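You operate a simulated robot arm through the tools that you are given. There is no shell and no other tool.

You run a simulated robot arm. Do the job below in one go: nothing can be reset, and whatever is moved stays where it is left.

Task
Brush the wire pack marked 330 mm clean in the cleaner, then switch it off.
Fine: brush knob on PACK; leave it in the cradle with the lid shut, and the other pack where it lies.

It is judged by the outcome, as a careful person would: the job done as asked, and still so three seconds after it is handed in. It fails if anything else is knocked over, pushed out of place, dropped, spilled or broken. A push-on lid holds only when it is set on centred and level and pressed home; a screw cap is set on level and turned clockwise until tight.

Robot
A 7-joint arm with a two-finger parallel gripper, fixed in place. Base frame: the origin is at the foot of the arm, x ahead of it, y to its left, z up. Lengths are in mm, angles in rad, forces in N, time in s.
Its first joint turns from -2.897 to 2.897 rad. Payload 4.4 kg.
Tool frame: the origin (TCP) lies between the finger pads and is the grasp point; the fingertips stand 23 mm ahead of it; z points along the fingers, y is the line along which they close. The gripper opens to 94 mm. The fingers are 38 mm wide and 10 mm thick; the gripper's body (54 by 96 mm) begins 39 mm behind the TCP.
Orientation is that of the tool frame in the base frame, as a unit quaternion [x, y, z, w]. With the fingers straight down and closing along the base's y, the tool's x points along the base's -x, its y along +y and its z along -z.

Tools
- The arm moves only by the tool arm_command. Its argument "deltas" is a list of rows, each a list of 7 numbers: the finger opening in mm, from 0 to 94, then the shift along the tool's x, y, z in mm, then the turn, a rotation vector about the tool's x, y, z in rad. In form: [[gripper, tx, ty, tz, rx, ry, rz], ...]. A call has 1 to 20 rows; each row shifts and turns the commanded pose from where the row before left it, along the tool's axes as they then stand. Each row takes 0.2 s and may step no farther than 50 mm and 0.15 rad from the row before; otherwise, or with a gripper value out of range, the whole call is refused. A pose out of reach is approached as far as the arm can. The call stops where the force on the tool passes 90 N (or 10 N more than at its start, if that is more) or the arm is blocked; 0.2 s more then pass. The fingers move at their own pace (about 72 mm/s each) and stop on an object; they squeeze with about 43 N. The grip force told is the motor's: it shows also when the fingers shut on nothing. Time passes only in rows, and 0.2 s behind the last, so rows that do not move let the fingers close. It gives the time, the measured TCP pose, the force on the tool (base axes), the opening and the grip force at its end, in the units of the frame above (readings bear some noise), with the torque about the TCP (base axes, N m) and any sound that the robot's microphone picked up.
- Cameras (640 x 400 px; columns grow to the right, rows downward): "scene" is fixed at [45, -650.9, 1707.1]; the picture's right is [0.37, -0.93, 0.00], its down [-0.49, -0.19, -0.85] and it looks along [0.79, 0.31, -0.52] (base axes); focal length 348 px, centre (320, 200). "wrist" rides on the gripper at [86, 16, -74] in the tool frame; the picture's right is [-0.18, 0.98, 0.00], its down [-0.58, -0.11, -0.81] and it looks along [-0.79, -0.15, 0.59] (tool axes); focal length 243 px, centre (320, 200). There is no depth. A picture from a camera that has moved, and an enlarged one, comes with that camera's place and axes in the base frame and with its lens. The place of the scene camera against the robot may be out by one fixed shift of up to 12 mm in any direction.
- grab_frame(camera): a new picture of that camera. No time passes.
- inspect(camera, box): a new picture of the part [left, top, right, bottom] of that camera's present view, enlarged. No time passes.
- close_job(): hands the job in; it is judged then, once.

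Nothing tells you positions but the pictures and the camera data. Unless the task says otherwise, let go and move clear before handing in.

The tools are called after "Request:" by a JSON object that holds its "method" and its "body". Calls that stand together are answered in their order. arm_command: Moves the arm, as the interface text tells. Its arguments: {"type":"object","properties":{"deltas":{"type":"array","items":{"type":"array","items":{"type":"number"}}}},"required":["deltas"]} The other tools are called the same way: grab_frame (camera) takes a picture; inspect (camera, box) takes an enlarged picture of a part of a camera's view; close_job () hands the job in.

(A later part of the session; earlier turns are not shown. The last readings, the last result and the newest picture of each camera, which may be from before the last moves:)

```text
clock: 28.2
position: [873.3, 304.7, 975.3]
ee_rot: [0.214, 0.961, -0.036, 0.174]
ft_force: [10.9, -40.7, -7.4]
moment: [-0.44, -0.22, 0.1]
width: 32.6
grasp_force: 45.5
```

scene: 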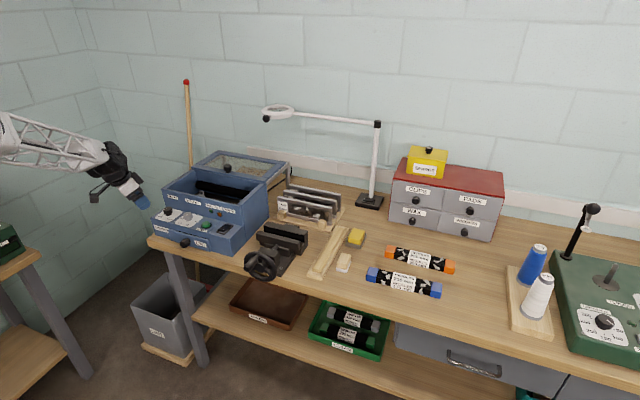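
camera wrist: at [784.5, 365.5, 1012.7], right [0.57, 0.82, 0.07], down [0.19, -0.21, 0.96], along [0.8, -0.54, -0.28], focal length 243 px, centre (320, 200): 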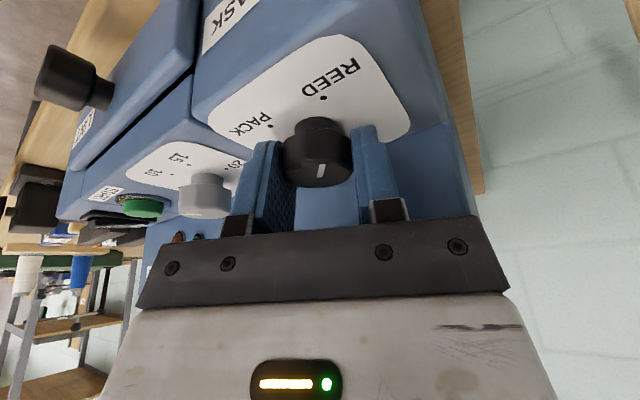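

Request:
{"method": "arm_command", "body": {"deltas": [[0, 0, -1.5, 0, 0, 0, 0], [0, 0, -1, 0, 0, 0, 0], [0, 0, 0, 0, 0, 0, 0]]}}

```text
clock: 29.0
position: [870.8, 306.0, 974.5]
ee_rot: [0.212, 0.961, -0.035, 0.175]
ft_force: [13.4, 56.3, -14.8]
moment: [0.14, 0.15, 0.1]
width: 32.8
grasp_force: 45.0
```

Request:
{"method": "arm_command", "body": {"deltas": [[0, -1, 1.3, 0, 0, 0, 0], [0, 0, 0, 0, 0, 0, 0]]}}

```text
clock: 29.6
position: [873.8, 305.0, 974.9]
ee_rot: [0.214, 0.96, -0.036, 0.175]
ft_force: [26.7, 77.3, -20.1]
moment: [0.29, 0.41, 0.01]
width: 32.9
grasp_force: 45.2
```

Request:
{"method": "arm_command", "body": {"deltas": [[0, 0, 0, 0, 0, 0, 0], [0, 0, 0, 0, 0, 0, 0], [0, 0, 0, 0, 0, 0, 0]]}}

Request:
{"method": "grab_frame", "body": {"camera": "wrist"}}

```text
clock: 30.4
position: [872.9, 303.5, 975.1]
ee_rot: [0.213, 0.961, -0.036, 0.174]
ft_force: [28.2, 86.7, -17.2]
moment: [-0.06, -0.51, 0.02]
width: 34.5
grasp_force: 45.6
```

```text
taken
camera wrist: at [783.0, 364.7, 1013.2], right [0.57, 0.82, 0.07], down [0.19, -0.21, 0.96], along [0.8, -0.53, -0.28], focal length 243 px, centre (320, 200)
```

wrist: 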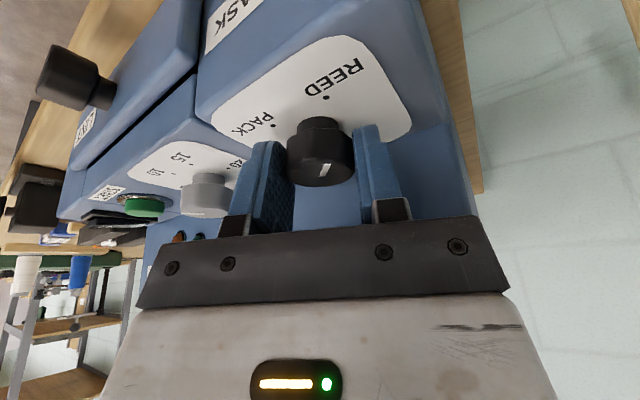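

Request:
{"method": "arm_command", "body": {"deltas": [[0, 0, 1.5, 0, 0, 0, 0], [0, 0, 0, 0, 0, 0, 0], [0, 0, 0, 0, 0, 0, 0]]}}

```text
clock: 31.2
position: [874.8, 304.5, 974.6]
ee_rot: [0.213, 0.961, -0.038, 0.174]
ft_force: [5.1, 71.4, -8.0]
moment: [0.3, 0.56, 0.18]
width: 32.6
grasp_force: 45.0
```

The grip has hysteresis; I'll open, re-read the free position, and re-close centred.

Request:
{"method": "arm_command", "body": {"deltas": [[48, 0, 0, 0, 0, 0, 0], [48, 0, 0, 0, 0, 0, 0], [48, 0, 0, 0, 0, 0, 0]]}}

Request:
{"method": "inspect", "body": {"camera": "wrist", "box": [220, 80, 420, 230]}}

```text
clock: 32.0
position: [874.4, 303.8, 974.7]
ee_rot: [0.213, 0.961, -0.036, 0.174]
ft_force: [0.0, 0.0, -0.5]
moment: [0.0, -0.03, 0.01]
width: 48.0
grasp_force: 0.1
```

```text
2.67 times, centred on (320, 155) of wrist
camera zoom: at [783.7, 364.4, 1013.5], right [0.57, 0.82, 0.07], down [0.19, -0.21, 0.96], along [0.8, -0.54, -0.28], focal length 647 px, centre (320, 320)
```

zoom: 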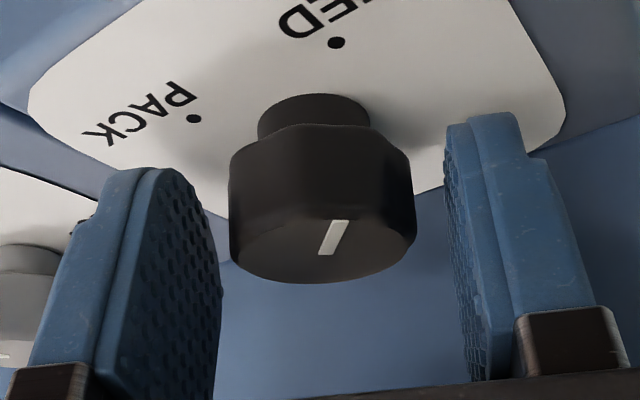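

Request:
{"method": "arm_command", "body": {"deltas": [[48, 0, 1.4, 0, 0, 0, 0], [36, 0, 0, 0, 0, 0, 0], [0, 0, 0, 0, 0, 0, 0], [0, 0, 0, 0, 0, 0, 0], [0, 0, 0, 0, 0, 0, 0]]}}

```text
clock: 33.2
position: [874.8, 303.9, 975.4]
ee_rot: [0.214, 0.96, -0.037, 0.175]
ft_force: [-10.1, -19.1, 4.1]
moment: [-0.5, 0.61, 0.03]
width: 32.7
grasp_force: 44.8
```

Balanced now (about 20 N). Turning the knob counter-clockwise (from above) 50° about its vertical axis.

Request:
{"method": "arm_command", "body": {"deltas": [[0, 0, 0, 0, -0.0333, 0, -0.091], [0, 0, 0, 0, -0.0333, 0, -0.091], [0, 0, 0, 0, -0.0333, 0, -0.091], [0, 0, 0, 0, -0.0333, 0, -0.091], [0, 0, 0, 0, 0, 0, 0]]}}

Request:
{"method": "inspect", "body": {"camera": "wrist", "box": [220, 80, 420, 230]}}

```text
clock: 34.4
position: [874.4, 304.5, 974.6]
ee_rot: [0.024, 0.984, -0.004, 0.179]
ft_force: [6.3, -13.0, -4.0]
moment: [-0.61, -0.63, 0.01]
width: 33.0
grasp_force: 45.2
```

```text
2.67 times, centred on (320, 155) of wrist
camera zoom: at [768.3, 327.4, 1013.3], right [0.22, 0.97, 0.07], down [0.25, -0.12, 0.96], along [0.94, -0.19, -0.27], focal length 647 px, centre (320, 320)
```

zoom: 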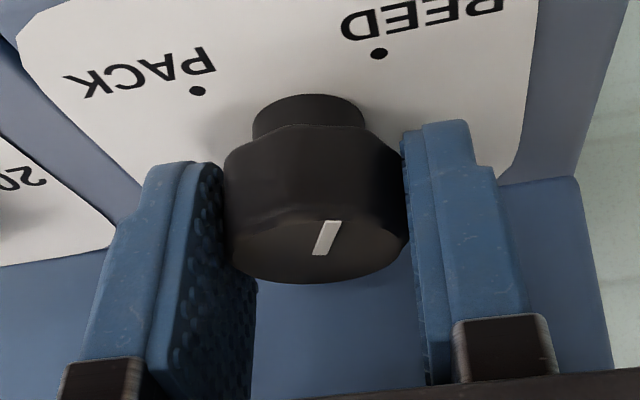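

The knob turns with the gripper. Continuing.

Request:
{"method": "arm_command", "body": {"deltas": [[0, 0, 0, 0, -0.0333, 0, -0.091], [0, 0, 0, 0, -0.0333, 0, -0.091], [0, 0, 0, 0, -0.0333, 0, -0.091], [0, 0, 0, 0, -0.0333, 0, -0.091], [0, 0, 0, 0, -0.0333, 0, -0.091], [0, 0, 0, 0, 0, 0, 0]]}}

Request:
{"method": "inspect", "body": {"camera": "wrist", "box": [220, 80, 420, 230]}}

Request:
{"method": "inspect", "body": {"camera": "scene", "box": [140, 180, 220, 235]}}

```text
clock: 35.8
position: [874.9, 306.4, 975.4]
ee_rot: [-0.212, 0.961, 0.037, 0.175]
ft_force: [8.4, -1.0, -4.5]
moment: [0.58, -0.88, 0.02]
width: 33.0
grasp_force: 45.1
```

```text
2.67 times, centred on (320, 155) of wrist
camera zoom: at [770.3, 276.3, 1013.3], right [-0.26, 0.96, 0.06], down [0.28, 0.01, 0.96], along [0.92, 0.27, -0.27], focal length 647 px, centre (320, 320)
```

zoom: 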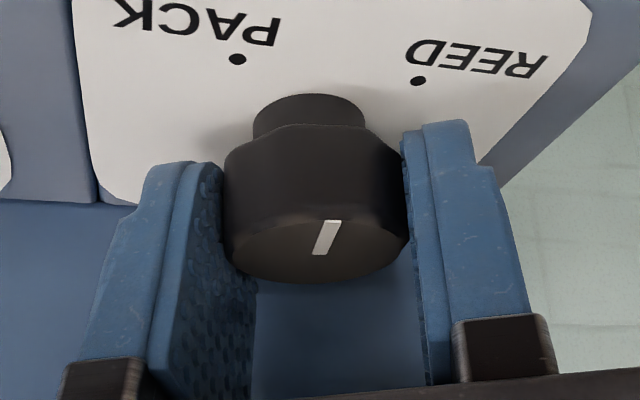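

```text
7.27 times, centred on (180, 208) of scene
camera zoom: at [45.0, -650.9, 1707.1], right [0.37, -0.93, 0.0], down [-0.49, -0.19, -0.85], along [0.79, 0.31, -0.52], focal length 2533 px, centre (1338, 146)
```

zoom: 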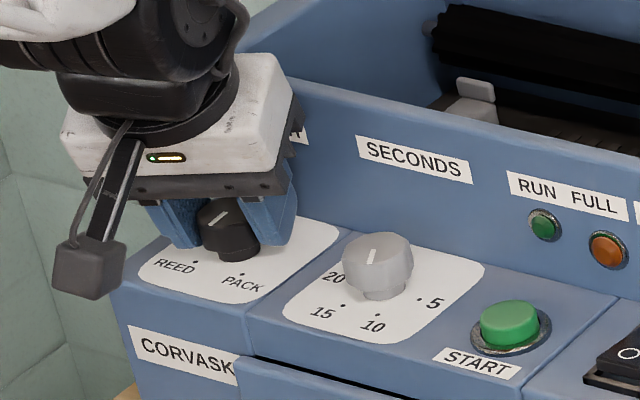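

Half way (about 51°). Releasing, swinging back, and re-gripping for the rest.

Request:
{"method": "arm_command", "body": {"deltas": [[48, 0, 0, 0, 0, 0, 0], [48, 0, 0, 0, 0, 0, 0], [48, 0, 0, 0, 0.0427, 0, 0.117], [48, 0, 0, 0, 0.0427, 0, 0.117], [48, 0, 0, 0, 0.0427, 0, 0.117], [48, 0, 0, 0, 0.0427, 0, 0.117], [48, 0, 0, 0, 0.0427, 0, 0.117], [48, 0, 0, 0, 0.0427, 0, 0.117], [48, 0, 0, 0, 0.0427, 0, 0.117], [48, 0, 0, 0, 0, 0, 0]]}}

Request:
{"method": "inspect", "body": {"camera": "wrist", "box": [220, 80, 420, 230]}}

```text
clock: 38.0
position: [874.4, 304.4, 975.3]
ee_rot: [0.214, 0.96, -0.036, 0.174]
ft_force: [-0.7, 0.3, 0.5]
moment: [0.0, -0.03, 0.04]
width: 48.0
grasp_force: 0.1
```

```text
2.67 times, centred on (320, 155) of wrist
camera zoom: at [784.3, 366.3, 1013.6], right [0.57, 0.82, 0.07], down [0.19, -0.21, 0.96], along [0.8, -0.54, -0.28], focal length 647 px, centre (320, 320)
```

zoom: 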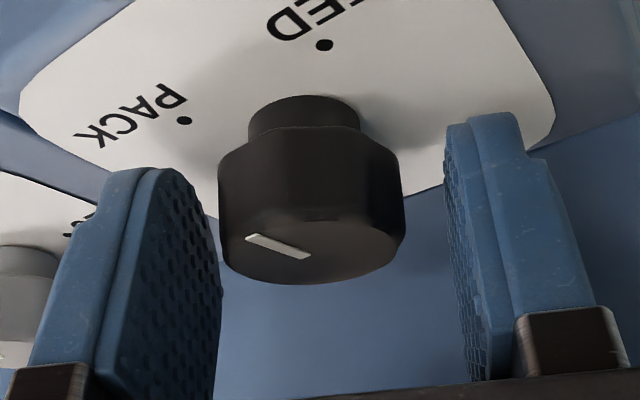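

The pointer is now about straight ahead, between REED and PACK, as expected. Re-gripping and turning another 40°.

Request:
{"method": "arm_command", "body": {"deltas": [[36, 0, 0, 0, 0, 0, 0], [0, 0, 0, 0, 0, 0, 0], [0, 0, 0, 0, 0, 0, 0], [0, 0, 0, 0, 0, 0, 0]]}}

```text
clock: 39.0
position: [874.7, 304.4, 975.2]
ee_rot: [0.214, 0.961, -0.035, 0.174]
ft_force: [-8.6, -23.5, 3.8]
moment: [-0.52, 0.48, 0.04]
width: 32.3
grasp_force: 45.0
```

Request:
{"method": "arm_command", "body": {"deltas": [[0, 0, 0, 0, -0.0399, 0, -0.1092], [0, 0, 0, 0, -0.0399, 0, -0.1092], [0, 0, 0, 0, -0.0399, 0, -0.1092], [0, 0, 0, 0, -0.0399, 0, -0.1092], [0, 0, 0, 0, -0.0399, 0, -0.1092], [0, 0, 0, 0, -0.0399, 0, -0.1092], [0, 0, 0, 0, 0, 0, 0]]}}

Request:
{"method": "inspect", "body": {"camera": "wrist", "box": [220, 80, 420, 230]}}

Request:
{"method": "inspect", "body": {"camera": "scene", "box": [140, 180, 220, 235]}}

```text
clock: 40.6
position: [873.7, 305.3, 975.3]
ee_rot: [-0.128, 0.976, 0.023, 0.177]
ft_force: [1.0, -11.9, -0.6]
moment: [0.28, -0.79, -0.69]
width: 32.7
grasp_force: 45.0
```

```text
2.67 times, centred on (320, 155) of wrist
camera zoom: at [766.3, 294.3, 1013.4], right [-0.09, 0.99, 0.06], down [0.28, -0.04, 0.96], along [0.96, 0.1, -0.27], focal length 647 px, centre (320, 320)
```

zoom: 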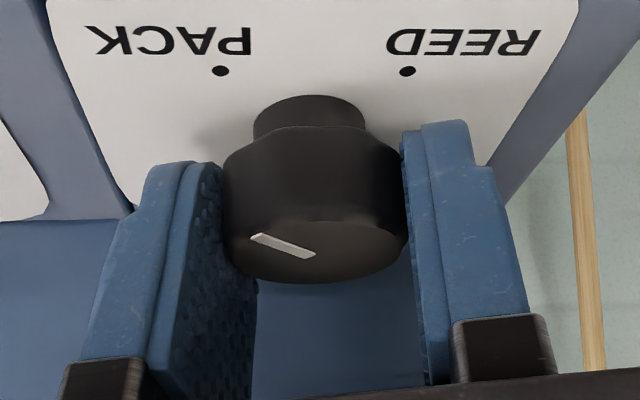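

```text
7.27 times, centred on (180, 208) of scene
camera zoom: at [45.0, -650.9, 1707.1], right [0.37, -0.93, 0.0], down [-0.49, -0.19, -0.85], along [0.79, 0.31, -0.52], focal length 2533 px, centre (1338, 146)
```

zoom: 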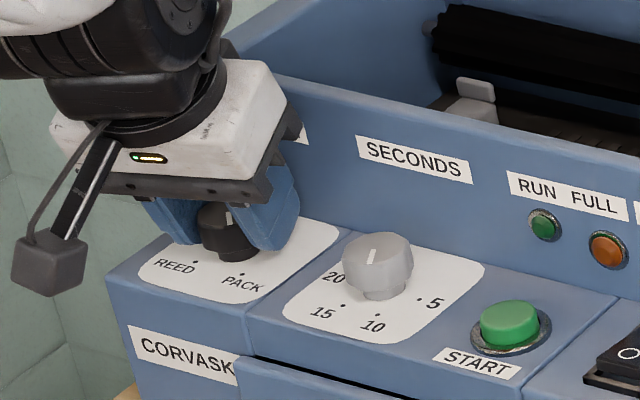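

A resisting torque of about 0.7 N·m appears, suggesting the stop at PACK. I'll release, rise and check the pointer.

Request:
{"method": "arm_command", "body": {"deltas": [[48, 0, 0, 0, 0, 0, 0], [48, 0, 0, 0, 0, 0, 0], [48, 0, 0, -30, 0, 0, 0], [48, 0, 0, -40, 0, 0, 0], [48, 0, 0, -40, 0, 0, 0], [48, 0, 0, 0, 0, 0, 0]]}}

Request:
{"method": "inspect", "body": {"camera": "scene", "box": [145, 195, 215, 240]}}

Request:
{"method": "grab_frame", "body": {"camera": "wrist"}}

```text
clock: 42.0
position: [837.5, 294.6, 1077.9]
ee_rot: [-0.128, 0.976, 0.023, 0.177]
ft_force: [-0.3, 0.6, -0.3]
moment: [0.03, 0.01, -0.01]
width: 47.9
grasp_force: 0.1
```

```text
8.89 times, centred on (180, 218) of scene
camera zoom: at [45.0, -650.9, 1707.1], right [0.37, -0.93, 0.0], down [-0.49, -0.19, -0.85], along [0.79, 0.31, -0.52], focal length 3096 px, centre (1564, 44)
```

zoom: 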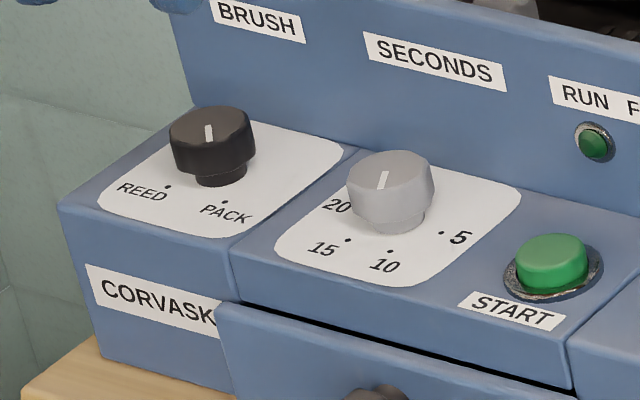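

```text
taken
camera wrist: at [729.8, 284.5, 1116.1], right [-0.09, 0.99, 0.06], down [0.28, -0.04, 0.96], along [0.96, 0.1, -0.27], focal length 243 px, centre (320, 200)
```

wrist: 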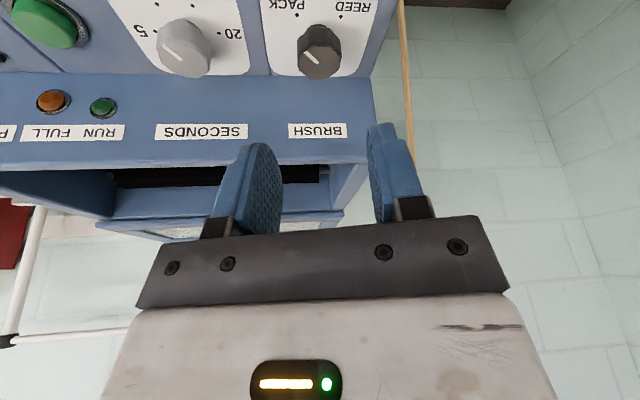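

Let me zoom in on both dials from the wrist to verify the pointer.

Request:
{"method": "inspect", "body": {"camera": "wrist", "box": [250, 0, 390, 90]}}

Request:
{"method": "inspect", "body": {"camera": "scene", "box": [155, 200, 205, 230]}}

```text
4.44 times, centred on (320, 45) of wrist
camera zoom: at [729.8, 284.5, 1116.1], right [-0.09, 0.99, 0.06], down [0.28, -0.04, 0.96], along [0.96, 0.1, -0.27], focal length 1078 px, centre (320, 889)
```

zoom: 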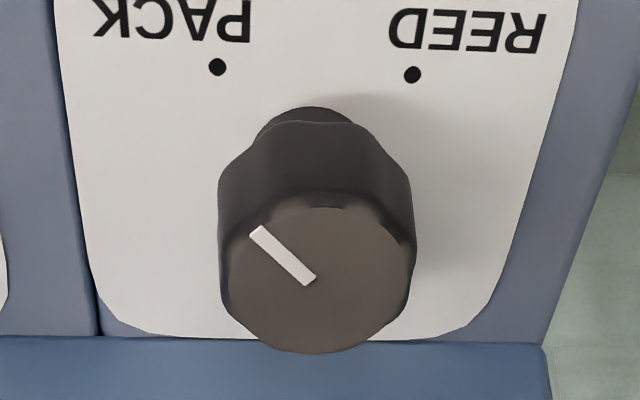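

```text
12.80 times, centred on (180, 215) of scene
camera zoom: at [45.0, -650.9, 1707.1], right [0.37, -0.93, 0.0], down [-0.49, -0.19, -0.85], along [0.79, 0.31, -0.52], focal length 4458 px, centre (2112, 8)
```

zoom: 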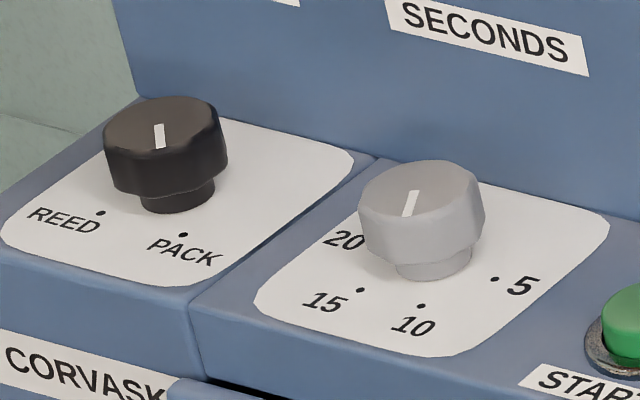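

The pointer is squarely on PACK. Now I'll straighten the tool, turn it so the fingers close along x, and travel to above the blue pack.

Request:
{"method": "arm_command", "body": {"deltas": [[60, 0, 0, -30, 0, 0, 0], [70, 0, 0, 0, 0, 0.117, 0], [70, 0, 0, 0, 0, 0.117, 0], [70, 0, 0, 0, 0, 0.116, 0], [80, 0, 0, 0, 0, 0, 0.141], [80, 0, 0, 0, 0, 0, 0.141], [80, 0, 0, 0, 0, 0, 0.141], [80, 0, 0, 0, 0, 0, 0.141], [80, 0, 0, 0, 0, 0, 0.141], [80, 0, 0, 0, 0, 0, 0.141], [80, 0, 0, 0, 0, 0, 0.141], [80, 0, 0, 0, 0, 0, 0.141], [80, 0, 0, 0, 0, 0, 0.141], [80, 0, 0, 0, 0, 0, 0.141], [80, 0, 0, 0, 0, 0, 0.141], [80, 0, 0, 0, 0, 0, 0.141], [80, 0, 0, 0, 0, 0, 0.141], [80, 0, 0, 0, 0, 0, 0]]}}

```text
clock: 45.8
position: [826.6, 292.6, 1105.6]
ee_rot: [0.708, 0.706, 0.003, 0.003]
ft_force: [0.3, 0.0, -0.1]
moment: [0.01, 0.01, 0.02]
width: 79.8
grasp_force: 0.1
```

Request:
{"method": "arm_command", "body": {"deltas": [[80, -44.5, 3, 0, 0.0085, 0, 0], [80, -44.5, 3, 0, 0, 0, 0], [80, -44.5, 3, 0, 0, 0, 0], [80, -44.5, 3, 0, 0, 0, 0], [80, -44.5, 3, 0, 0, 0, 0], [80, -44.5, 3, 0, 0, 0, 0], [80, -44.5, 3, 0, 0, 0, 0], [80, -44.5, 3, 0, 0, 0, 0], [80, -44.5, 3, 0, 0, 0, 0], [80, -44.5, 3, 0, 0, 0, 0], [80, -44.5, 7, 3, 0, 0, 0], [80, -44.5, 7, 3, 0, 0, 0], [80, -44.5, 7, 3, 0, 0, 0], [80, -44.5, 7, 3, 0, 0, 0], [80, -44.5, 7, 3, 0, 0, 0], [80, -44.5, 7, 3, 0, 0, 0], [80, -44.5, 7, 3, 0, 0, 0], [80, -44.5, 7, 3, 0, 0, 0], [80, -44.5, 7, 3, 0, 0, 0], [80, 0, 0, 0, 0, 0, 0]]}}

Request:
{"method": "grab_frame", "body": {"camera": "wrist"}}

Request:
{"method": "grab_frame", "body": {"camera": "scene"}}

```text
clock: 50.0
position: [917.9, -553.3, 1076.0]
ee_rot: [0.707, 0.707, 0.002, 0.0]
ft_force: [0.2, -0.4, -0.3]
moment: [0.0, 0.04, -0.01]
width: 80.1
grasp_force: 0.2
```

```text
taken
camera wrist: at [935.0, -466.3, 1150.4], right [0.98, -0.19, 0.0], down [-0.11, -0.58, 0.81], along [-0.15, -0.79, -0.59], focal length 243 px, centre (320, 200)
```

wrist: 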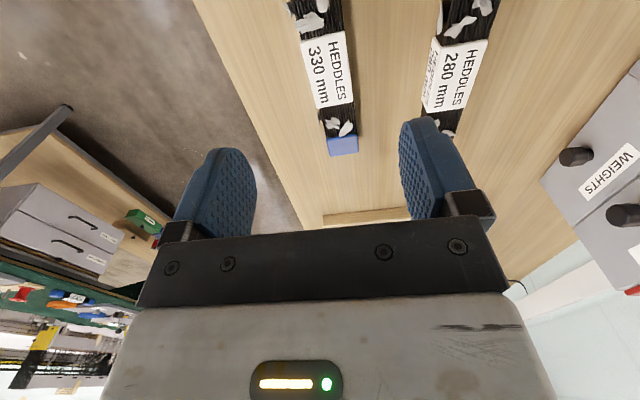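

```text
taken
```

scene: 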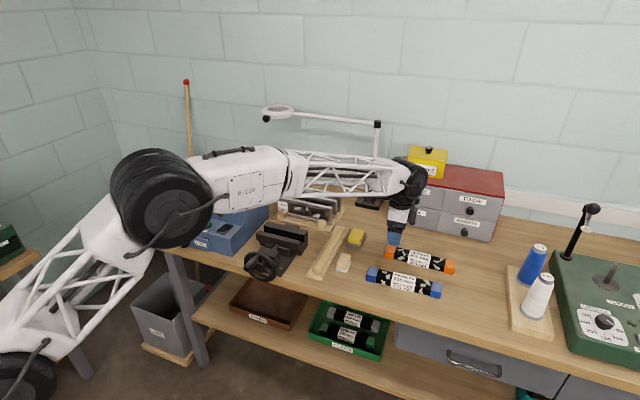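

The pack is directly visible. Zooming for its centreline and label edges.

Request:
{"method": "inspect", "body": {"camera": "wrist", "box": [270, 0, 410, 170]}}

```text
2.35 times, centred on (340, 85) of wrist
camera zoom: at [935.0, -466.3, 1150.4], right [0.98, -0.19, 0.0], down [-0.11, -0.58, 0.81], along [-0.15, -0.79, -0.59], focal length 571 px, centre (273, 471)
```

zoom: 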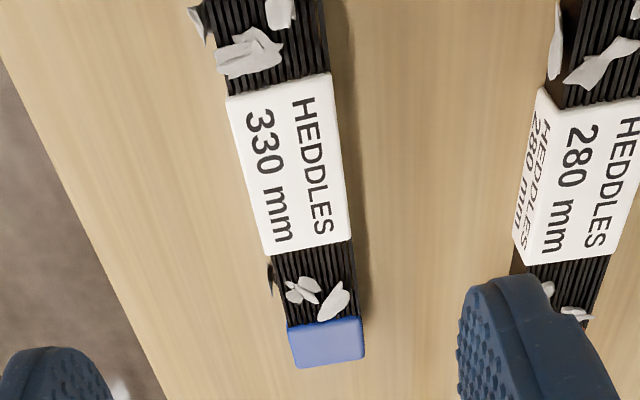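

The pack's top is at z≈890, spans x≈900–942, centred at (921, -596). I'll move over it and descend to just above.

Request:
{"method": "arm_command", "body": {"deltas": [[80, -42.7, 3.1, 0, 0, 0, 0], [80, 0, 0, 40, 0, 0, 0], [80, 0, 0, 40, 0, 0, 0], [80, 0, 0, 40, 0, 0, 0], [80, 0, 0, 30, 0, 0, 0], [80, 0, 0, 0, 0, 0, 0]]}}

Request:
{"method": "grab_frame", "body": {"camera": "wrist"}}

Request:
{"method": "inspect", "body": {"camera": "scene", "box": [340, 225, 470, 310]}}

```text
clock: 51.4
position: [922.3, -594.3, 927.1]
ee_rot: [0.708, 0.706, 0.001, 0.0]
ft_force: [0.3, 0.4, 0.9]
moment: [-0.02, 0.01, 0.0]
width: 79.9
grasp_force: 0.0
```

```text
taken
camera wrist: at [938.4, -507.3, 1000.6], right [0.98, -0.19, 0.0], down [-0.11, -0.58, 0.81], along [-0.15, -0.79, -0.59], focal length 243 px, centre (320, 200)
```

wrist: 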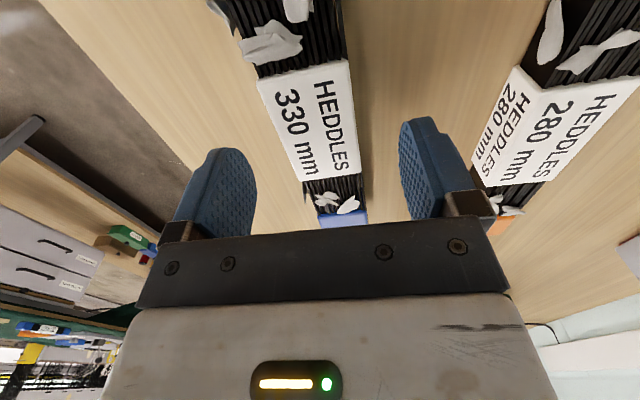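

```text
4.71 times, centred on (405, 268) of scene
camera zoom: at [45.0, -650.9, 1707.1], right [0.37, -0.93, 0.0], down [-0.49, -0.19, -0.85], along [0.79, 0.31, -0.52], focal length 1639 px, centre (-80, -118)
```

zoom: 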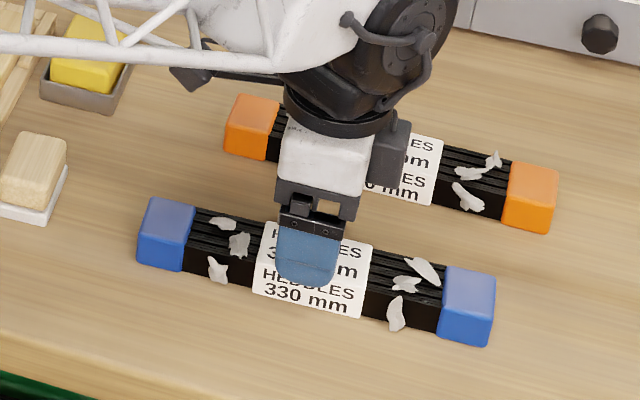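

Alignment is good. Lowering 43 mm around the pack and closing.

Request:
{"method": "arm_command", "body": {"deltas": [[80, 0, -1, 20, 0, 0, 0], [80, 0, 0, 15, 0, 0, 0], [80, 0, 0, 8, 0, 0, 0], [80, 0, 0, 0, 0, 0, 0]]}}

Request:
{"method": "grab_frame", "body": {"camera": "wrist"}}

Request:
{"method": "inspect", "body": {"camera": "scene", "box": [340, 225, 470, 310]}}

```text
clock: 52.4
position: [920.6, -595.3, 883.6]
ee_rot: [0.708, 0.706, 0.001, 0.0]
ft_force: [-0.1, 0.1, -0.1]
moment: [0.0, 0.03, -0.02]
width: 80.0
grasp_force: 0.1
```

```text
taken
camera wrist: at [937.0, -507.5, 958.2], right [0.98, -0.19, 0.0], down [-0.11, -0.58, 0.81], along [-0.15, -0.79, -0.59], focal length 243 px, centre (320, 200)
```

wrist: 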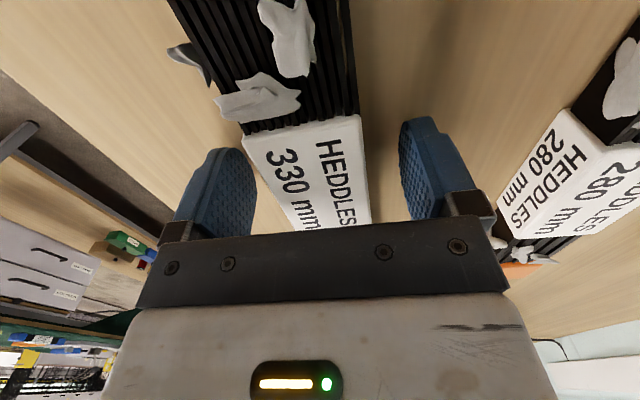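

```text
4.71 times, centred on (405, 268) of scene
camera zoom: at [45.0, -650.9, 1707.1], right [0.37, -0.93, 0.0], down [-0.49, -0.19, -0.85], along [0.79, 0.31, -0.52], focal length 1639 px, centre (-80, -118)
```

zoom: 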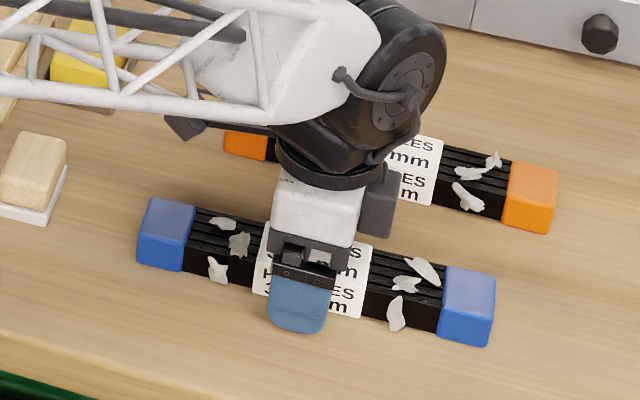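

Request:
{"method": "arm_command", "body": {"deltas": [[55, 0, 0, 0, 0, 0, 0], [46, 0, 0, 0, 0, 0, 0], [0, 0, 0, 0, 0, 0, 0], [0, 0, 0, 0, 0, 0, 0], [0, 0, 0, 0, 0, 0, 0]]}}

Request:
{"method": "grab_frame", "body": {"camera": "wrist"}}

```text
clock: 53.6
position: [921.2, -594.5, 884.0]
ee_rot: [0.707, 0.707, 0.002, 0.0]
ft_force: [0.0, -1.0, 1.2]
moment: [0.01, 0.08, 0.15]
width: 43.7
grasp_force: 42.7
```

```text
taken
camera wrist: at [937.0, -507.5, 958.3], right [0.98, -0.19, 0.0], down [-0.11, -0.58, 0.81], along [-0.15, -0.79, -0.59], focal length 243 px, centre (320, 200)
```

wrist: 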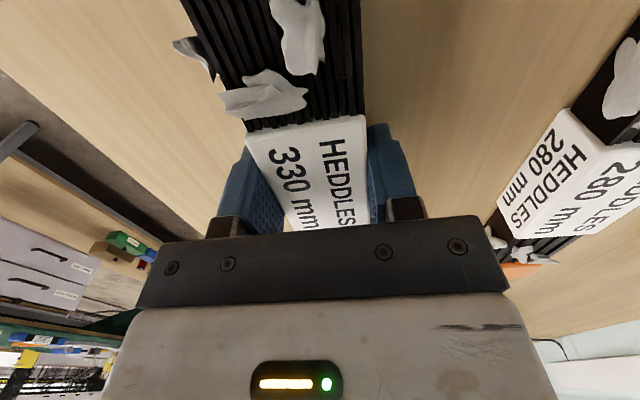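

Gripped at 43.7 mm. Lifting straight up.

Request:
{"method": "arm_command", "body": {"deltas": [[0, 0, 0, -10, 0, 0, 0], [0, 0, 0, -30, 0, 0, 0], [0, 0, 0, -45, 0, 0, 0], [0, 0, 0, -45, 0, 0, 0], [0, 0, 0, -45, 0, 0, 0], [0, 0, 0, -45, 0, 0, 0], [0, 0, 0, -20, 0, 0, 0], [0, 0, 0, 0, 0, 0, 0]]}}

Request:
{"method": "grab_frame", "body": {"camera": "wrist"}}

Request:
{"method": "inspect", "body": {"camera": "scene", "box": [300, 130, 500, 320]}}

```text
clock: 55.4
position: [919.6, -594.9, 1125.0]
ee_rot: [0.707, 0.707, 0.001, -0.001]
ft_force: [0.7, 0.2, -4.2]
moment: [0.0, -0.03, 0.01]
width: 43.7
grasp_force: 42.7
```

```text
taken
camera wrist: at [936.6, -508.2, 1198.3], right [0.98, -0.19, 0.0], down [-0.11, -0.58, 0.81], along [-0.15, -0.79, -0.59], focal length 243 px, centre (320, 200)
```

wrist: 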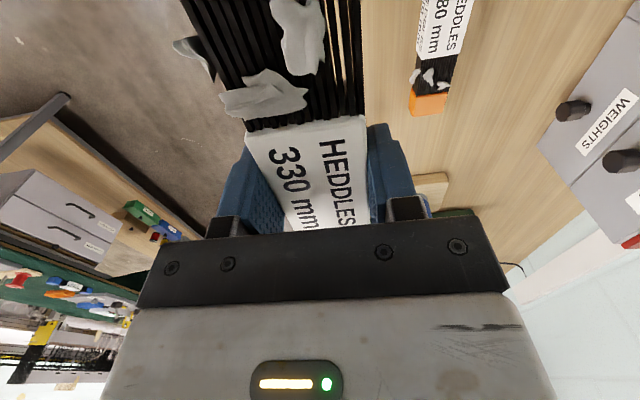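

```text
2.11 times, centred on (400, 225) of scene
camera zoom: at [45.0, -650.9, 1707.1], right [0.37, -0.93, 0.0], down [-0.49, -0.19, -0.85], along [0.79, 0.31, -0.52], focal length 733 px, centre (152, 147)
```

zoom: 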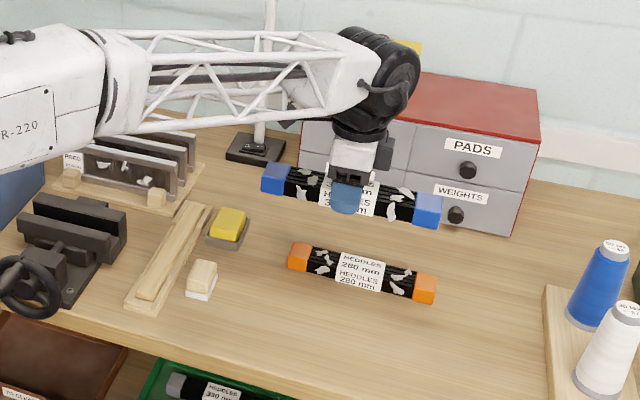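

Pack is held level and the scene is otherwise undisturbed. Carrying it to above the cradle at about (1010, 180).

Request:
{"method": "arm_command", "body": {"deltas": [[0, 43, 5, 0, 0, 0, 0], [0, 43, 5, 0, 0, 0, 0], [0, 43, 5, 0, 0, 0, 0], [0, 43, 5, 0, 0, 0, 0], [0, 43, 5, 0, 0, 0, 0], [0, 43, 5, 0, 0, 0, 0], [0, 43, 5, 0, 0, 0, 0], [0, 43, 5, 0, 0, 0, 0], [0, 43, 5, 0, 0, 0, 0], [0, 43, 5, 0, 0, 0, 0], [0, 43, 5, 0, 0, 0, 0], [0, 43, 5, 0, 0, 0, 0], [0, 43, 5, 0, 0, 0, 0], [0, 43, 5, 0, 0, 0, 0], [0, 43, 5, 0, 0, 0, 0], [0, 43, 5, 0, 0, 0, 0], [0, 43, 5, 0, 0, 0, 0], [0, 43, 5, 0, 0, 0, 0], [0, 0, 0, 0, 0, 0, 0]]}}

Request:
{"method": "grab_frame", "body": {"camera": "wrist"}}

Request:
{"method": "inspect", "body": {"camera": "scene", "box": [140, 110, 320, 250]}}

```text
clock: 59.4
position: [1012.0, 179.7, 1125.6]
ee_rot: [0.708, 0.707, 0.001, 0.0]
ft_force: [-0.2, 0.5, -4.1]
moment: [-0.02, 0.02, 0.01]
width: 43.8
grasp_force: 42.8
```

```text
taken
camera wrist: at [1028.3, 266.6, 1199.4], right [0.98, -0.19, 0.0], down [-0.11, -0.58, 0.81], along [-0.15, -0.79, -0.59], focal length 243 px, centre (320, 200)
```

wrist: 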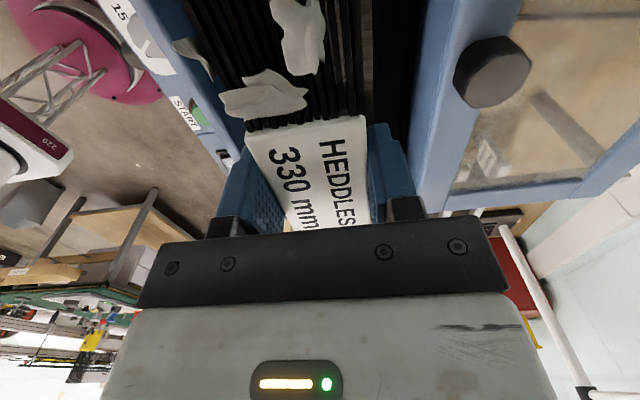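

```text
2.86 times, centred on (230, 180) of scene
camera zoom: at [45.0, -650.9, 1707.1], right [0.37, -0.93, 0.0], down [-0.49, -0.19, -0.85], along [0.79, 0.31, -0.52], focal length 995 px, centre (577, 257)
```

zoom: 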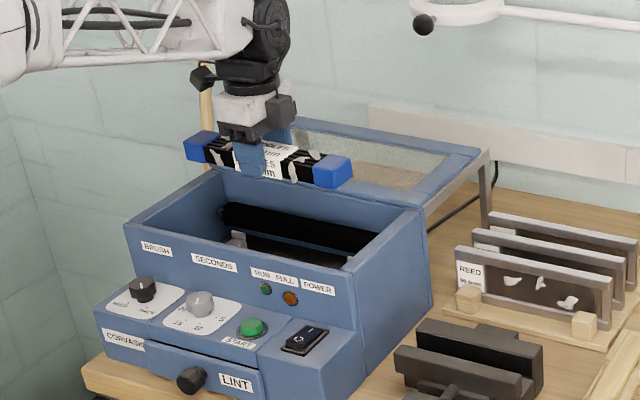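

The pack is centred over the opening and the lid's front edge (x≈1095) clears the gripper. Lowering into the box.

Request:
{"method": "arm_command", "body": {"deltas": [[0, 0, 1, 35, 0, 0, 0], [0, 0, 0, 35, 0, 0, 0], [0, 0, 0, 30, 0, 0, 0], [0, 0, 0, 0, 0, 0, 0]]}}

Request:
{"method": "grab_frame", "body": {"camera": "wrist"}}

Request:
{"method": "inspect", "body": {"camera": "scene", "box": [160, 140, 280, 220]}}

```text
clock: 60.4
position: [1012.4, 177.8, 1025.6]
ee_rot: [0.708, 0.707, 0.002, 0.0]
ft_force: [-0.3, 0.2, -4.7]
moment: [0.01, -0.02, -0.01]
width: 43.9
grasp_force: 43.5
```

```text
taken
camera wrist: at [1029.4, 265.2, 1099.0], right [0.98, -0.19, 0.0], down [-0.11, -0.58, 0.81], along [-0.15, -0.79, -0.59], focal length 243 px, centre (320, 200)
```

wrist: 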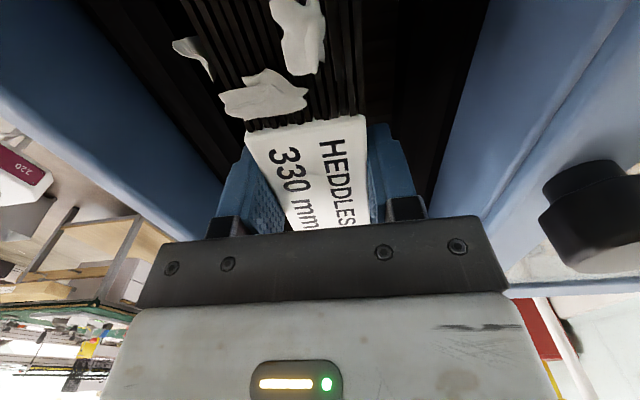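

```text
5.00 times, centred on (220, 180) of scene
camera zoom: at [45.0, -650.9, 1707.1], right [0.37, -0.93, 0.0], down [-0.49, -0.19, -0.85], along [0.79, 0.31, -0.52], focal length 1741 px, centre (820, 300)
```

zoom: 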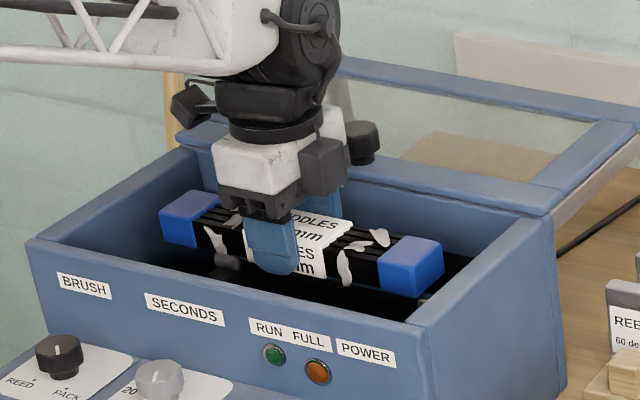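

Still clear on all sides. Continuing down in small steps, watching for contact.

Request:
{"method": "arm_command", "body": {"deltas": [[0, 1.5, 0, 15, 0, 0, 0], [0, 0, 0, 8, 0, 0, 0], [0, 0, 0, 5, 0, 0, 0], [0, 0, 0, 4, 0, 0, 0], [0, 0, 0, 0, 0, 0, 0]]}}

Request:
{"method": "inspect", "body": {"camera": "scene", "box": [160, 140, 280, 220]}}

```text
clock: 61.6
position: [1013.8, 180.3, 993.8]
ee_rot: [0.708, 0.706, 0.001, 0.0]
ft_force: [0.3, -0.3, -3.7]
moment: [0.02, -0.01, 0.0]
width: 44.0
grasp_force: 43.1
```

```text
5.00 times, centred on (220, 180) of scene
camera zoom: at [45.0, -650.9, 1707.1], right [0.37, -0.93, 0.0], down [-0.49, -0.19, -0.85], along [0.79, 0.31, -0.52], focal length 1741 px, centre (820, 300)
```

zoom: 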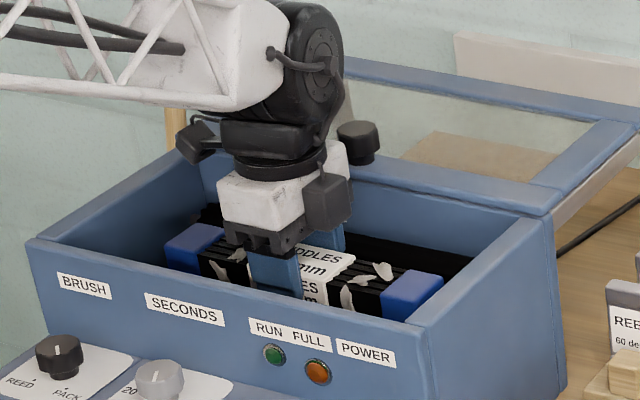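

Request:
{"method": "arm_command", "body": {"deltas": [[0, 0, 0, 4, 0, 0, 0], [0, 0, 0, 4, 0, 0, 0], [0, 0, 0, 3, 0, 0, 0], [0, 0, 0, 0, 0, 0, 0]]}}

```text
clock: 62.6
position: [1013.6, 178.8, 982.3]
ee_rot: [0.707, 0.707, 0.001, -0.001]
ft_force: [0.2, -0.1, -4.4]
moment: [0.03, 0.02, 0.01]
width: 44.1
grasp_force: 43.1
```

No contact yet at TCP z 982. Going further in 2–3 mm steps.

Request:
{"method": "arm_command", "body": {"deltas": [[0, 0, 0, 3, 0, 0, 0], [0, 0, 0, 3, 0, 0, 0], [0, 0, 0, 2, 0, 0, 0], [0, 0, 0, 0, 0, 0, 0]]}}

```text
clock: 63.6
position: [1013.5, 179.3, 979.0]
ee_rot: [0.708, 0.706, 0.003, 0.001]
ft_force: [-1.8, -2.9, 32.0]
moment: [-0.11, 0.43, 0.01]
width: 43.8
grasp_force: 42.5
```

Contact at TCP z≈979. I'll check whether the caps sit on the blocks or on a lip.

Request:
{"method": "inspect", "body": {"camera": "scene", "box": [170, 160, 250, 215]}}

Request:
{"method": "grab_frame", "body": {"camera": "wrist"}}

```text
7.27 times, centred on (210, 188) of scene
camera zoom: at [45.0, -650.9, 1707.1], right [0.37, -0.93, 0.0], down [-0.49, -0.19, -0.85], along [0.79, 0.31, -0.52], focal length 2533 px, centre (1120, 291)
```

zoom: 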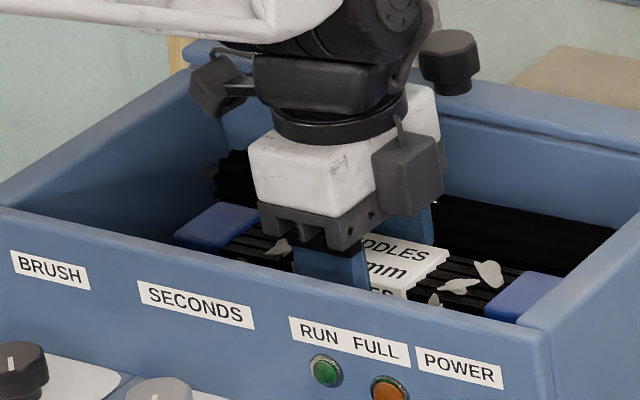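

```text
taken
camera wrist: at [1029.3, 267.0, 1052.3], right [0.98, -0.19, 0.0], down [-0.11, -0.58, 0.8], along [-0.15, -0.79, -0.59], focal length 243 px, centre (320, 200)
```

wrist: 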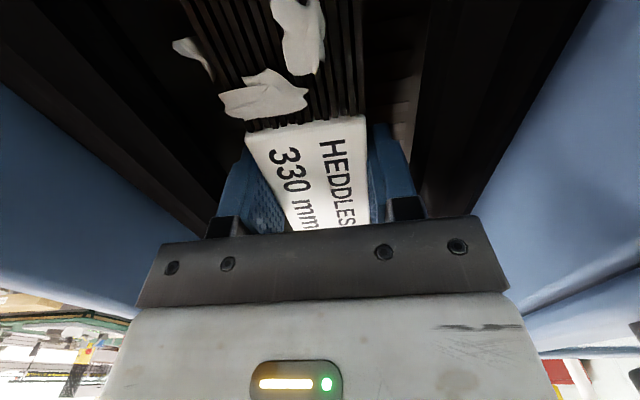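

I'll lift 4 mm, shift 3 mm in +x (toward my best estimate of the cradle centre) and lower again to compare contact height.

Request:
{"method": "arm_command", "body": {"deltas": [[0, 0, 0, -6, 0, 0, 0], [0, 0, 3, 0, 0, 0, 0], [0, 0, 0, 0, 0, 0, 0], [0, 0, 0, 3, 0, 0, 0], [0, 0, 0, 2, 0, 0, 0], [0, 0, 0, 1, 0, 0, 0], [0, 0, 0, 0, 0, 0, 0]]}}

```text
clock: 65.2
position: [1015.8, 180.2, 977.6]
ee_rot: [0.708, 0.706, 0.002, 0.0]
ft_force: [-6.7, -1.6, 31.1]
moment: [0.08, 0.01, 0.19]
width: 43.2
grasp_force: 42.7
```

The contact is now centred and level, so the pack rests on all blocks. I'll ease the pressure and open the fingers slightly to release.

Request:
{"method": "arm_command", "body": {"deltas": [[0, 0, 0, -2.5, 0, 0, 0], [0, 0, 0, 0, 0, 0, 0]]}}

```text
clock: 65.8
position: [1016.6, 179.7, 976.8]
ee_rot: [0.708, 0.707, 0.001, 0.0]
ft_force: [3.7, 1.2, 9.1]
moment: [0.95, -0.35, -0.31]
width: 43.7
grasp_force: 42.4
```

Request:
{"method": "arm_command", "body": {"deltas": [[50, 0, 0, 0, 0, 0, 0], [56, 0, 0, 0, 0, 0, 0], [56, 0, 0, 0, 0, 0, 0]]}}

Request:
{"method": "grab_frame", "body": {"camera": "wrist"}}

Request:
{"method": "inspect", "body": {"camera": "scene", "box": [170, 160, 250, 215]}}

```text
clock: 66.6
position: [1015.6, 180.4, 977.3]
ee_rot: [0.707, 0.707, 0.001, 0.0]
ft_force: [-5.4, -0.3, -4.0]
moment: [-0.05, 0.17, 0.12]
width: 53.2
grasp_force: 0.2
```

```text
taken
camera wrist: at [1032.0, 267.3, 1050.4], right [0.98, -0.19, 0.0], down [-0.11, -0.58, 0.81], along [-0.15, -0.79, -0.59], focal length 243 px, centre (320, 200)
```

wrist: 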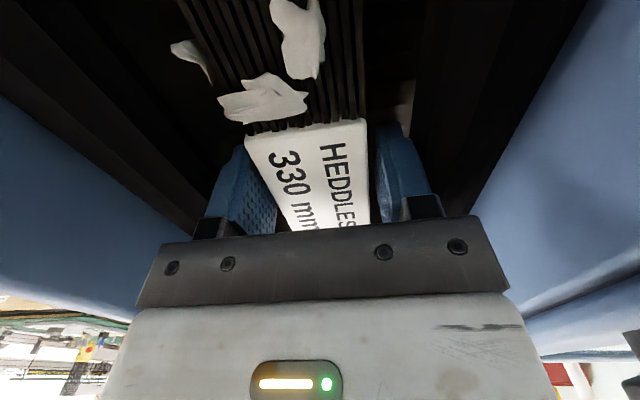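

```text
7.27 times, centred on (210, 188) of scene
camera zoom: at [45.0, -650.9, 1707.1], right [0.37, -0.93, 0.0], down [-0.49, -0.19, -0.85], along [0.79, 0.31, -0.52], focal length 2533 px, centre (1120, 291)
```

zoom: 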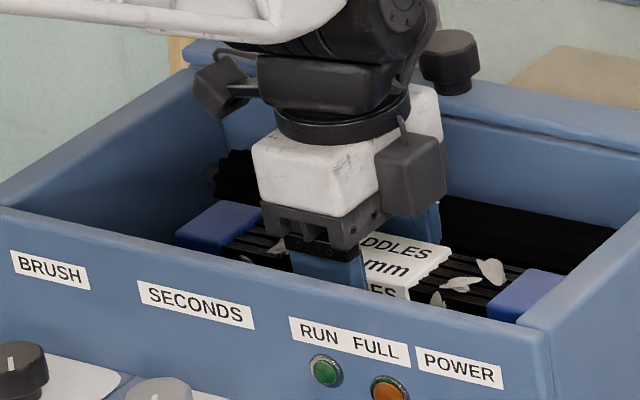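

The pack stays in place with a gap to both fingers. The rear finger lightly touches the roller, so I'll shift 1.5 mm and rise straight up.

Request:
{"method": "arm_command", "body": {"deltas": [[52, 0, -1.5, 0, 0, 0, 0], [52, 0, 0, 0, 0, 0, 0], [52, 0, 0, -8, 0, 0, 0], [52, 0, 0, -10, 0, 0, 0], [52, 0, 0, -12, 0, 0, 0], [52, 0, 0, 0, 0, 0, 0]]}}

Request:
{"method": "inspect", "body": {"camera": "scene", "box": [170, 160, 250, 215]}}

```text
clock: 68.0
position: [1014.7, 180.0, 1008.8]
ee_rot: [0.708, 0.706, 0.0, -0.001]
ft_force: [-0.3, -0.5, 0.5]
moment: [0.02, -0.01, 0.01]
width: 52.0
grasp_force: 0.0
```

```text
7.27 times, centred on (210, 188) of scene
camera zoom: at [45.0, -650.9, 1707.1], right [0.37, -0.93, 0.0], down [-0.49, -0.19, -0.85], along [0.79, 0.31, -0.52], focal length 2533 px, centre (1120, 291)
```

zoom: 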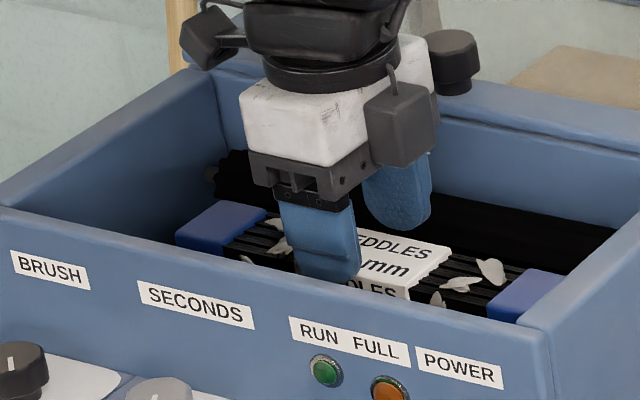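

The pack stays in the cradle. Rising clear and shifting to +y to view its seating from above.

Request:
{"method": "arm_command", "body": {"deltas": [[52, 0, 0, -40, 0, 0, 0], [52, 0, 0, -40, 0, 0, 0], [52, 0, 0, -40, 0, 0, 0], [52, 0, 0, -40, 0, 0, 0], [30, 35, 0, -20, 0, 0, 0], [0, 35, 0, 0, 0, 0, 0], [0, 35, 0, 0, 0, 0, 0], [0, 0, 0, 0, 0, 0, 0]]}}

Request:
{"method": "grab_frame", "body": {"camera": "wrist"}}

Request:
{"method": "inspect", "body": {"camera": "scene", "box": [160, 140, 280, 220]}}

```text
clock: 69.8
position: [1013.7, 285.5, 1189.6]
ee_rot: [0.708, 0.707, 0.0, 0.0]
ft_force: [-0.3, 0.1, 0.5]
moment: [0.02, 0.0, 0.03]
width: 0.1
grasp_force: 41.9
```

```text
taken
camera wrist: at [1030.8, 372.5, 1261.2], right [0.98, -0.19, 0.0], down [-0.11, -0.58, 0.81], along [-0.15, -0.79, -0.59], focal length 243 px, centre (320, 200)
```

wrist: 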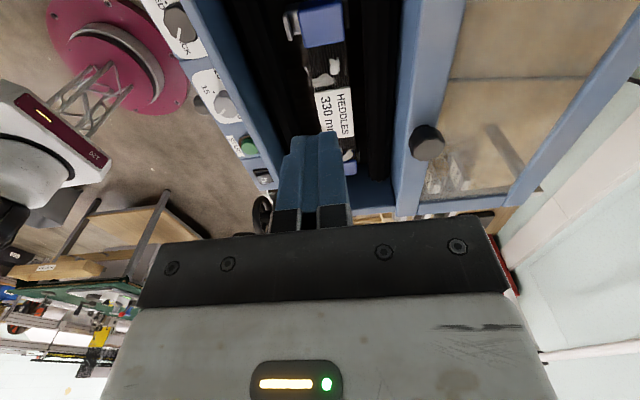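

```text
5.00 times, centred on (220, 180) of scene
camera zoom: at [45.0, -650.9, 1707.1], right [0.37, -0.93, 0.0], down [-0.49, -0.19, -0.85], along [0.79, 0.31, -0.52], focal length 1741 px, centre (820, 300)
```

zoom: 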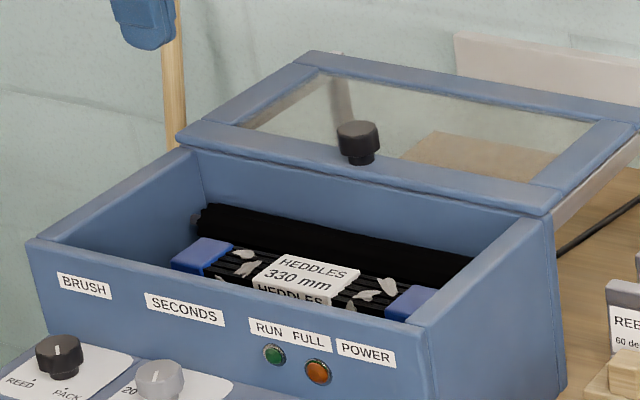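

Request:
{"method": "inspect", "body": {"camera": "wrist", "box": [240, 0, 440, 200]}}

Request:
{"method": "inspect", "body": {"camera": "wrist", "box": [260, 0, 380, 80]}}

```text
2.00 times, centred on (340, 100) of wrist
camera zoom: at [1030.8, 372.5, 1261.2], right [0.98, -0.19, 0.0], down [-0.11, -0.58, 0.81], along [-0.15, -0.79, -0.59], focal length 485 px, centre (280, 400)
```

zoom: 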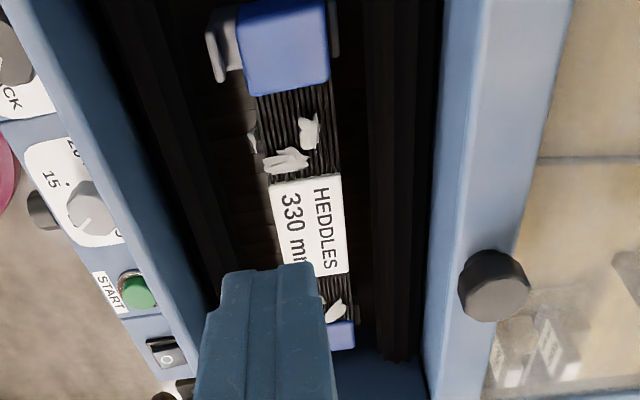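

```text
5.00 times, centred on (320, 40) of wrist
camera zoom: at [1030.8, 372.5, 1261.2], right [0.98, -0.19, 0.0], down [-0.11, -0.58, 0.81], along [-0.15, -0.79, -0.59], focal length 1213 px, centre (320, 1000)
```

zoom: 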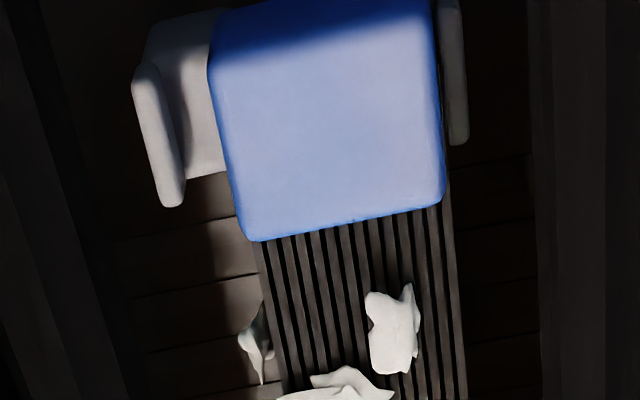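

The pack lies properly between the lips on its blocks. Next is the lid: its knob is at about (1108, 187, top 1067). I'll open the fingers and hook the rear finger behind the knob to slide the lid forward.

Request:
{"method": "arm_command", "body": {"deltas": [[94, -32.8, 22.1, 0, 0, 0, 0], [94, -32.8, 22.1, 0, 0, 0, 0], [94, -32.8, 22.1, 0, 0, 0, 0], [94, 0, 0, 30, 0, 0, 0], [94, 0, 0, 25, 0, 0, 0], [94, 0, 0, 0, 0, 0, 0]]}}

Request:
{"method": "grab_frame", "body": {"camera": "wrist"}}

Request:
{"method": "inspect", "body": {"camera": "scene", "box": [160, 120, 300, 220]}}

```text
clock: 71.2
position: [1081.6, 185.2, 1132.6]
ee_rot: [0.708, 0.706, 0.001, -0.001]
ft_force: [-0.1, -0.9, -1.0]
moment: [0.0, -0.01, 0.0]
width: 93.8
grasp_force: 0.2
```

```text
taken
camera wrist: at [1097.4, 273.9, 1205.8], right [0.98, -0.19, 0.0], down [-0.11, -0.58, 0.81], along [-0.15, -0.79, -0.59], focal length 243 px, centre (320, 200)
```

wrist: 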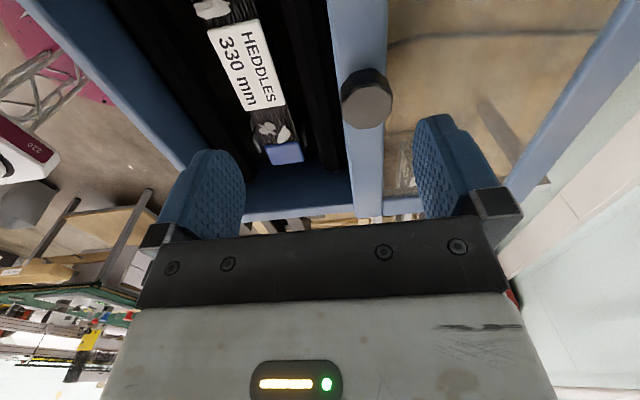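

```text
4.00 times, centred on (230, 170) of scene
camera zoom: at [45.0, -650.9, 1707.1], right [0.37, -0.93, 0.0], down [-0.49, -0.19, -0.85], along [0.79, 0.31, -0.52], focal length 1393 px, centre (680, 320)
```

zoom: 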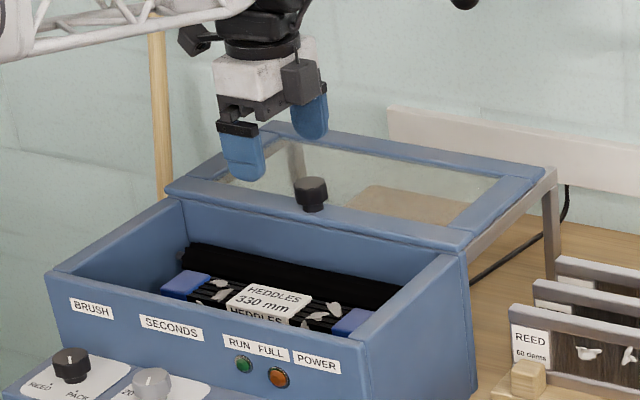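

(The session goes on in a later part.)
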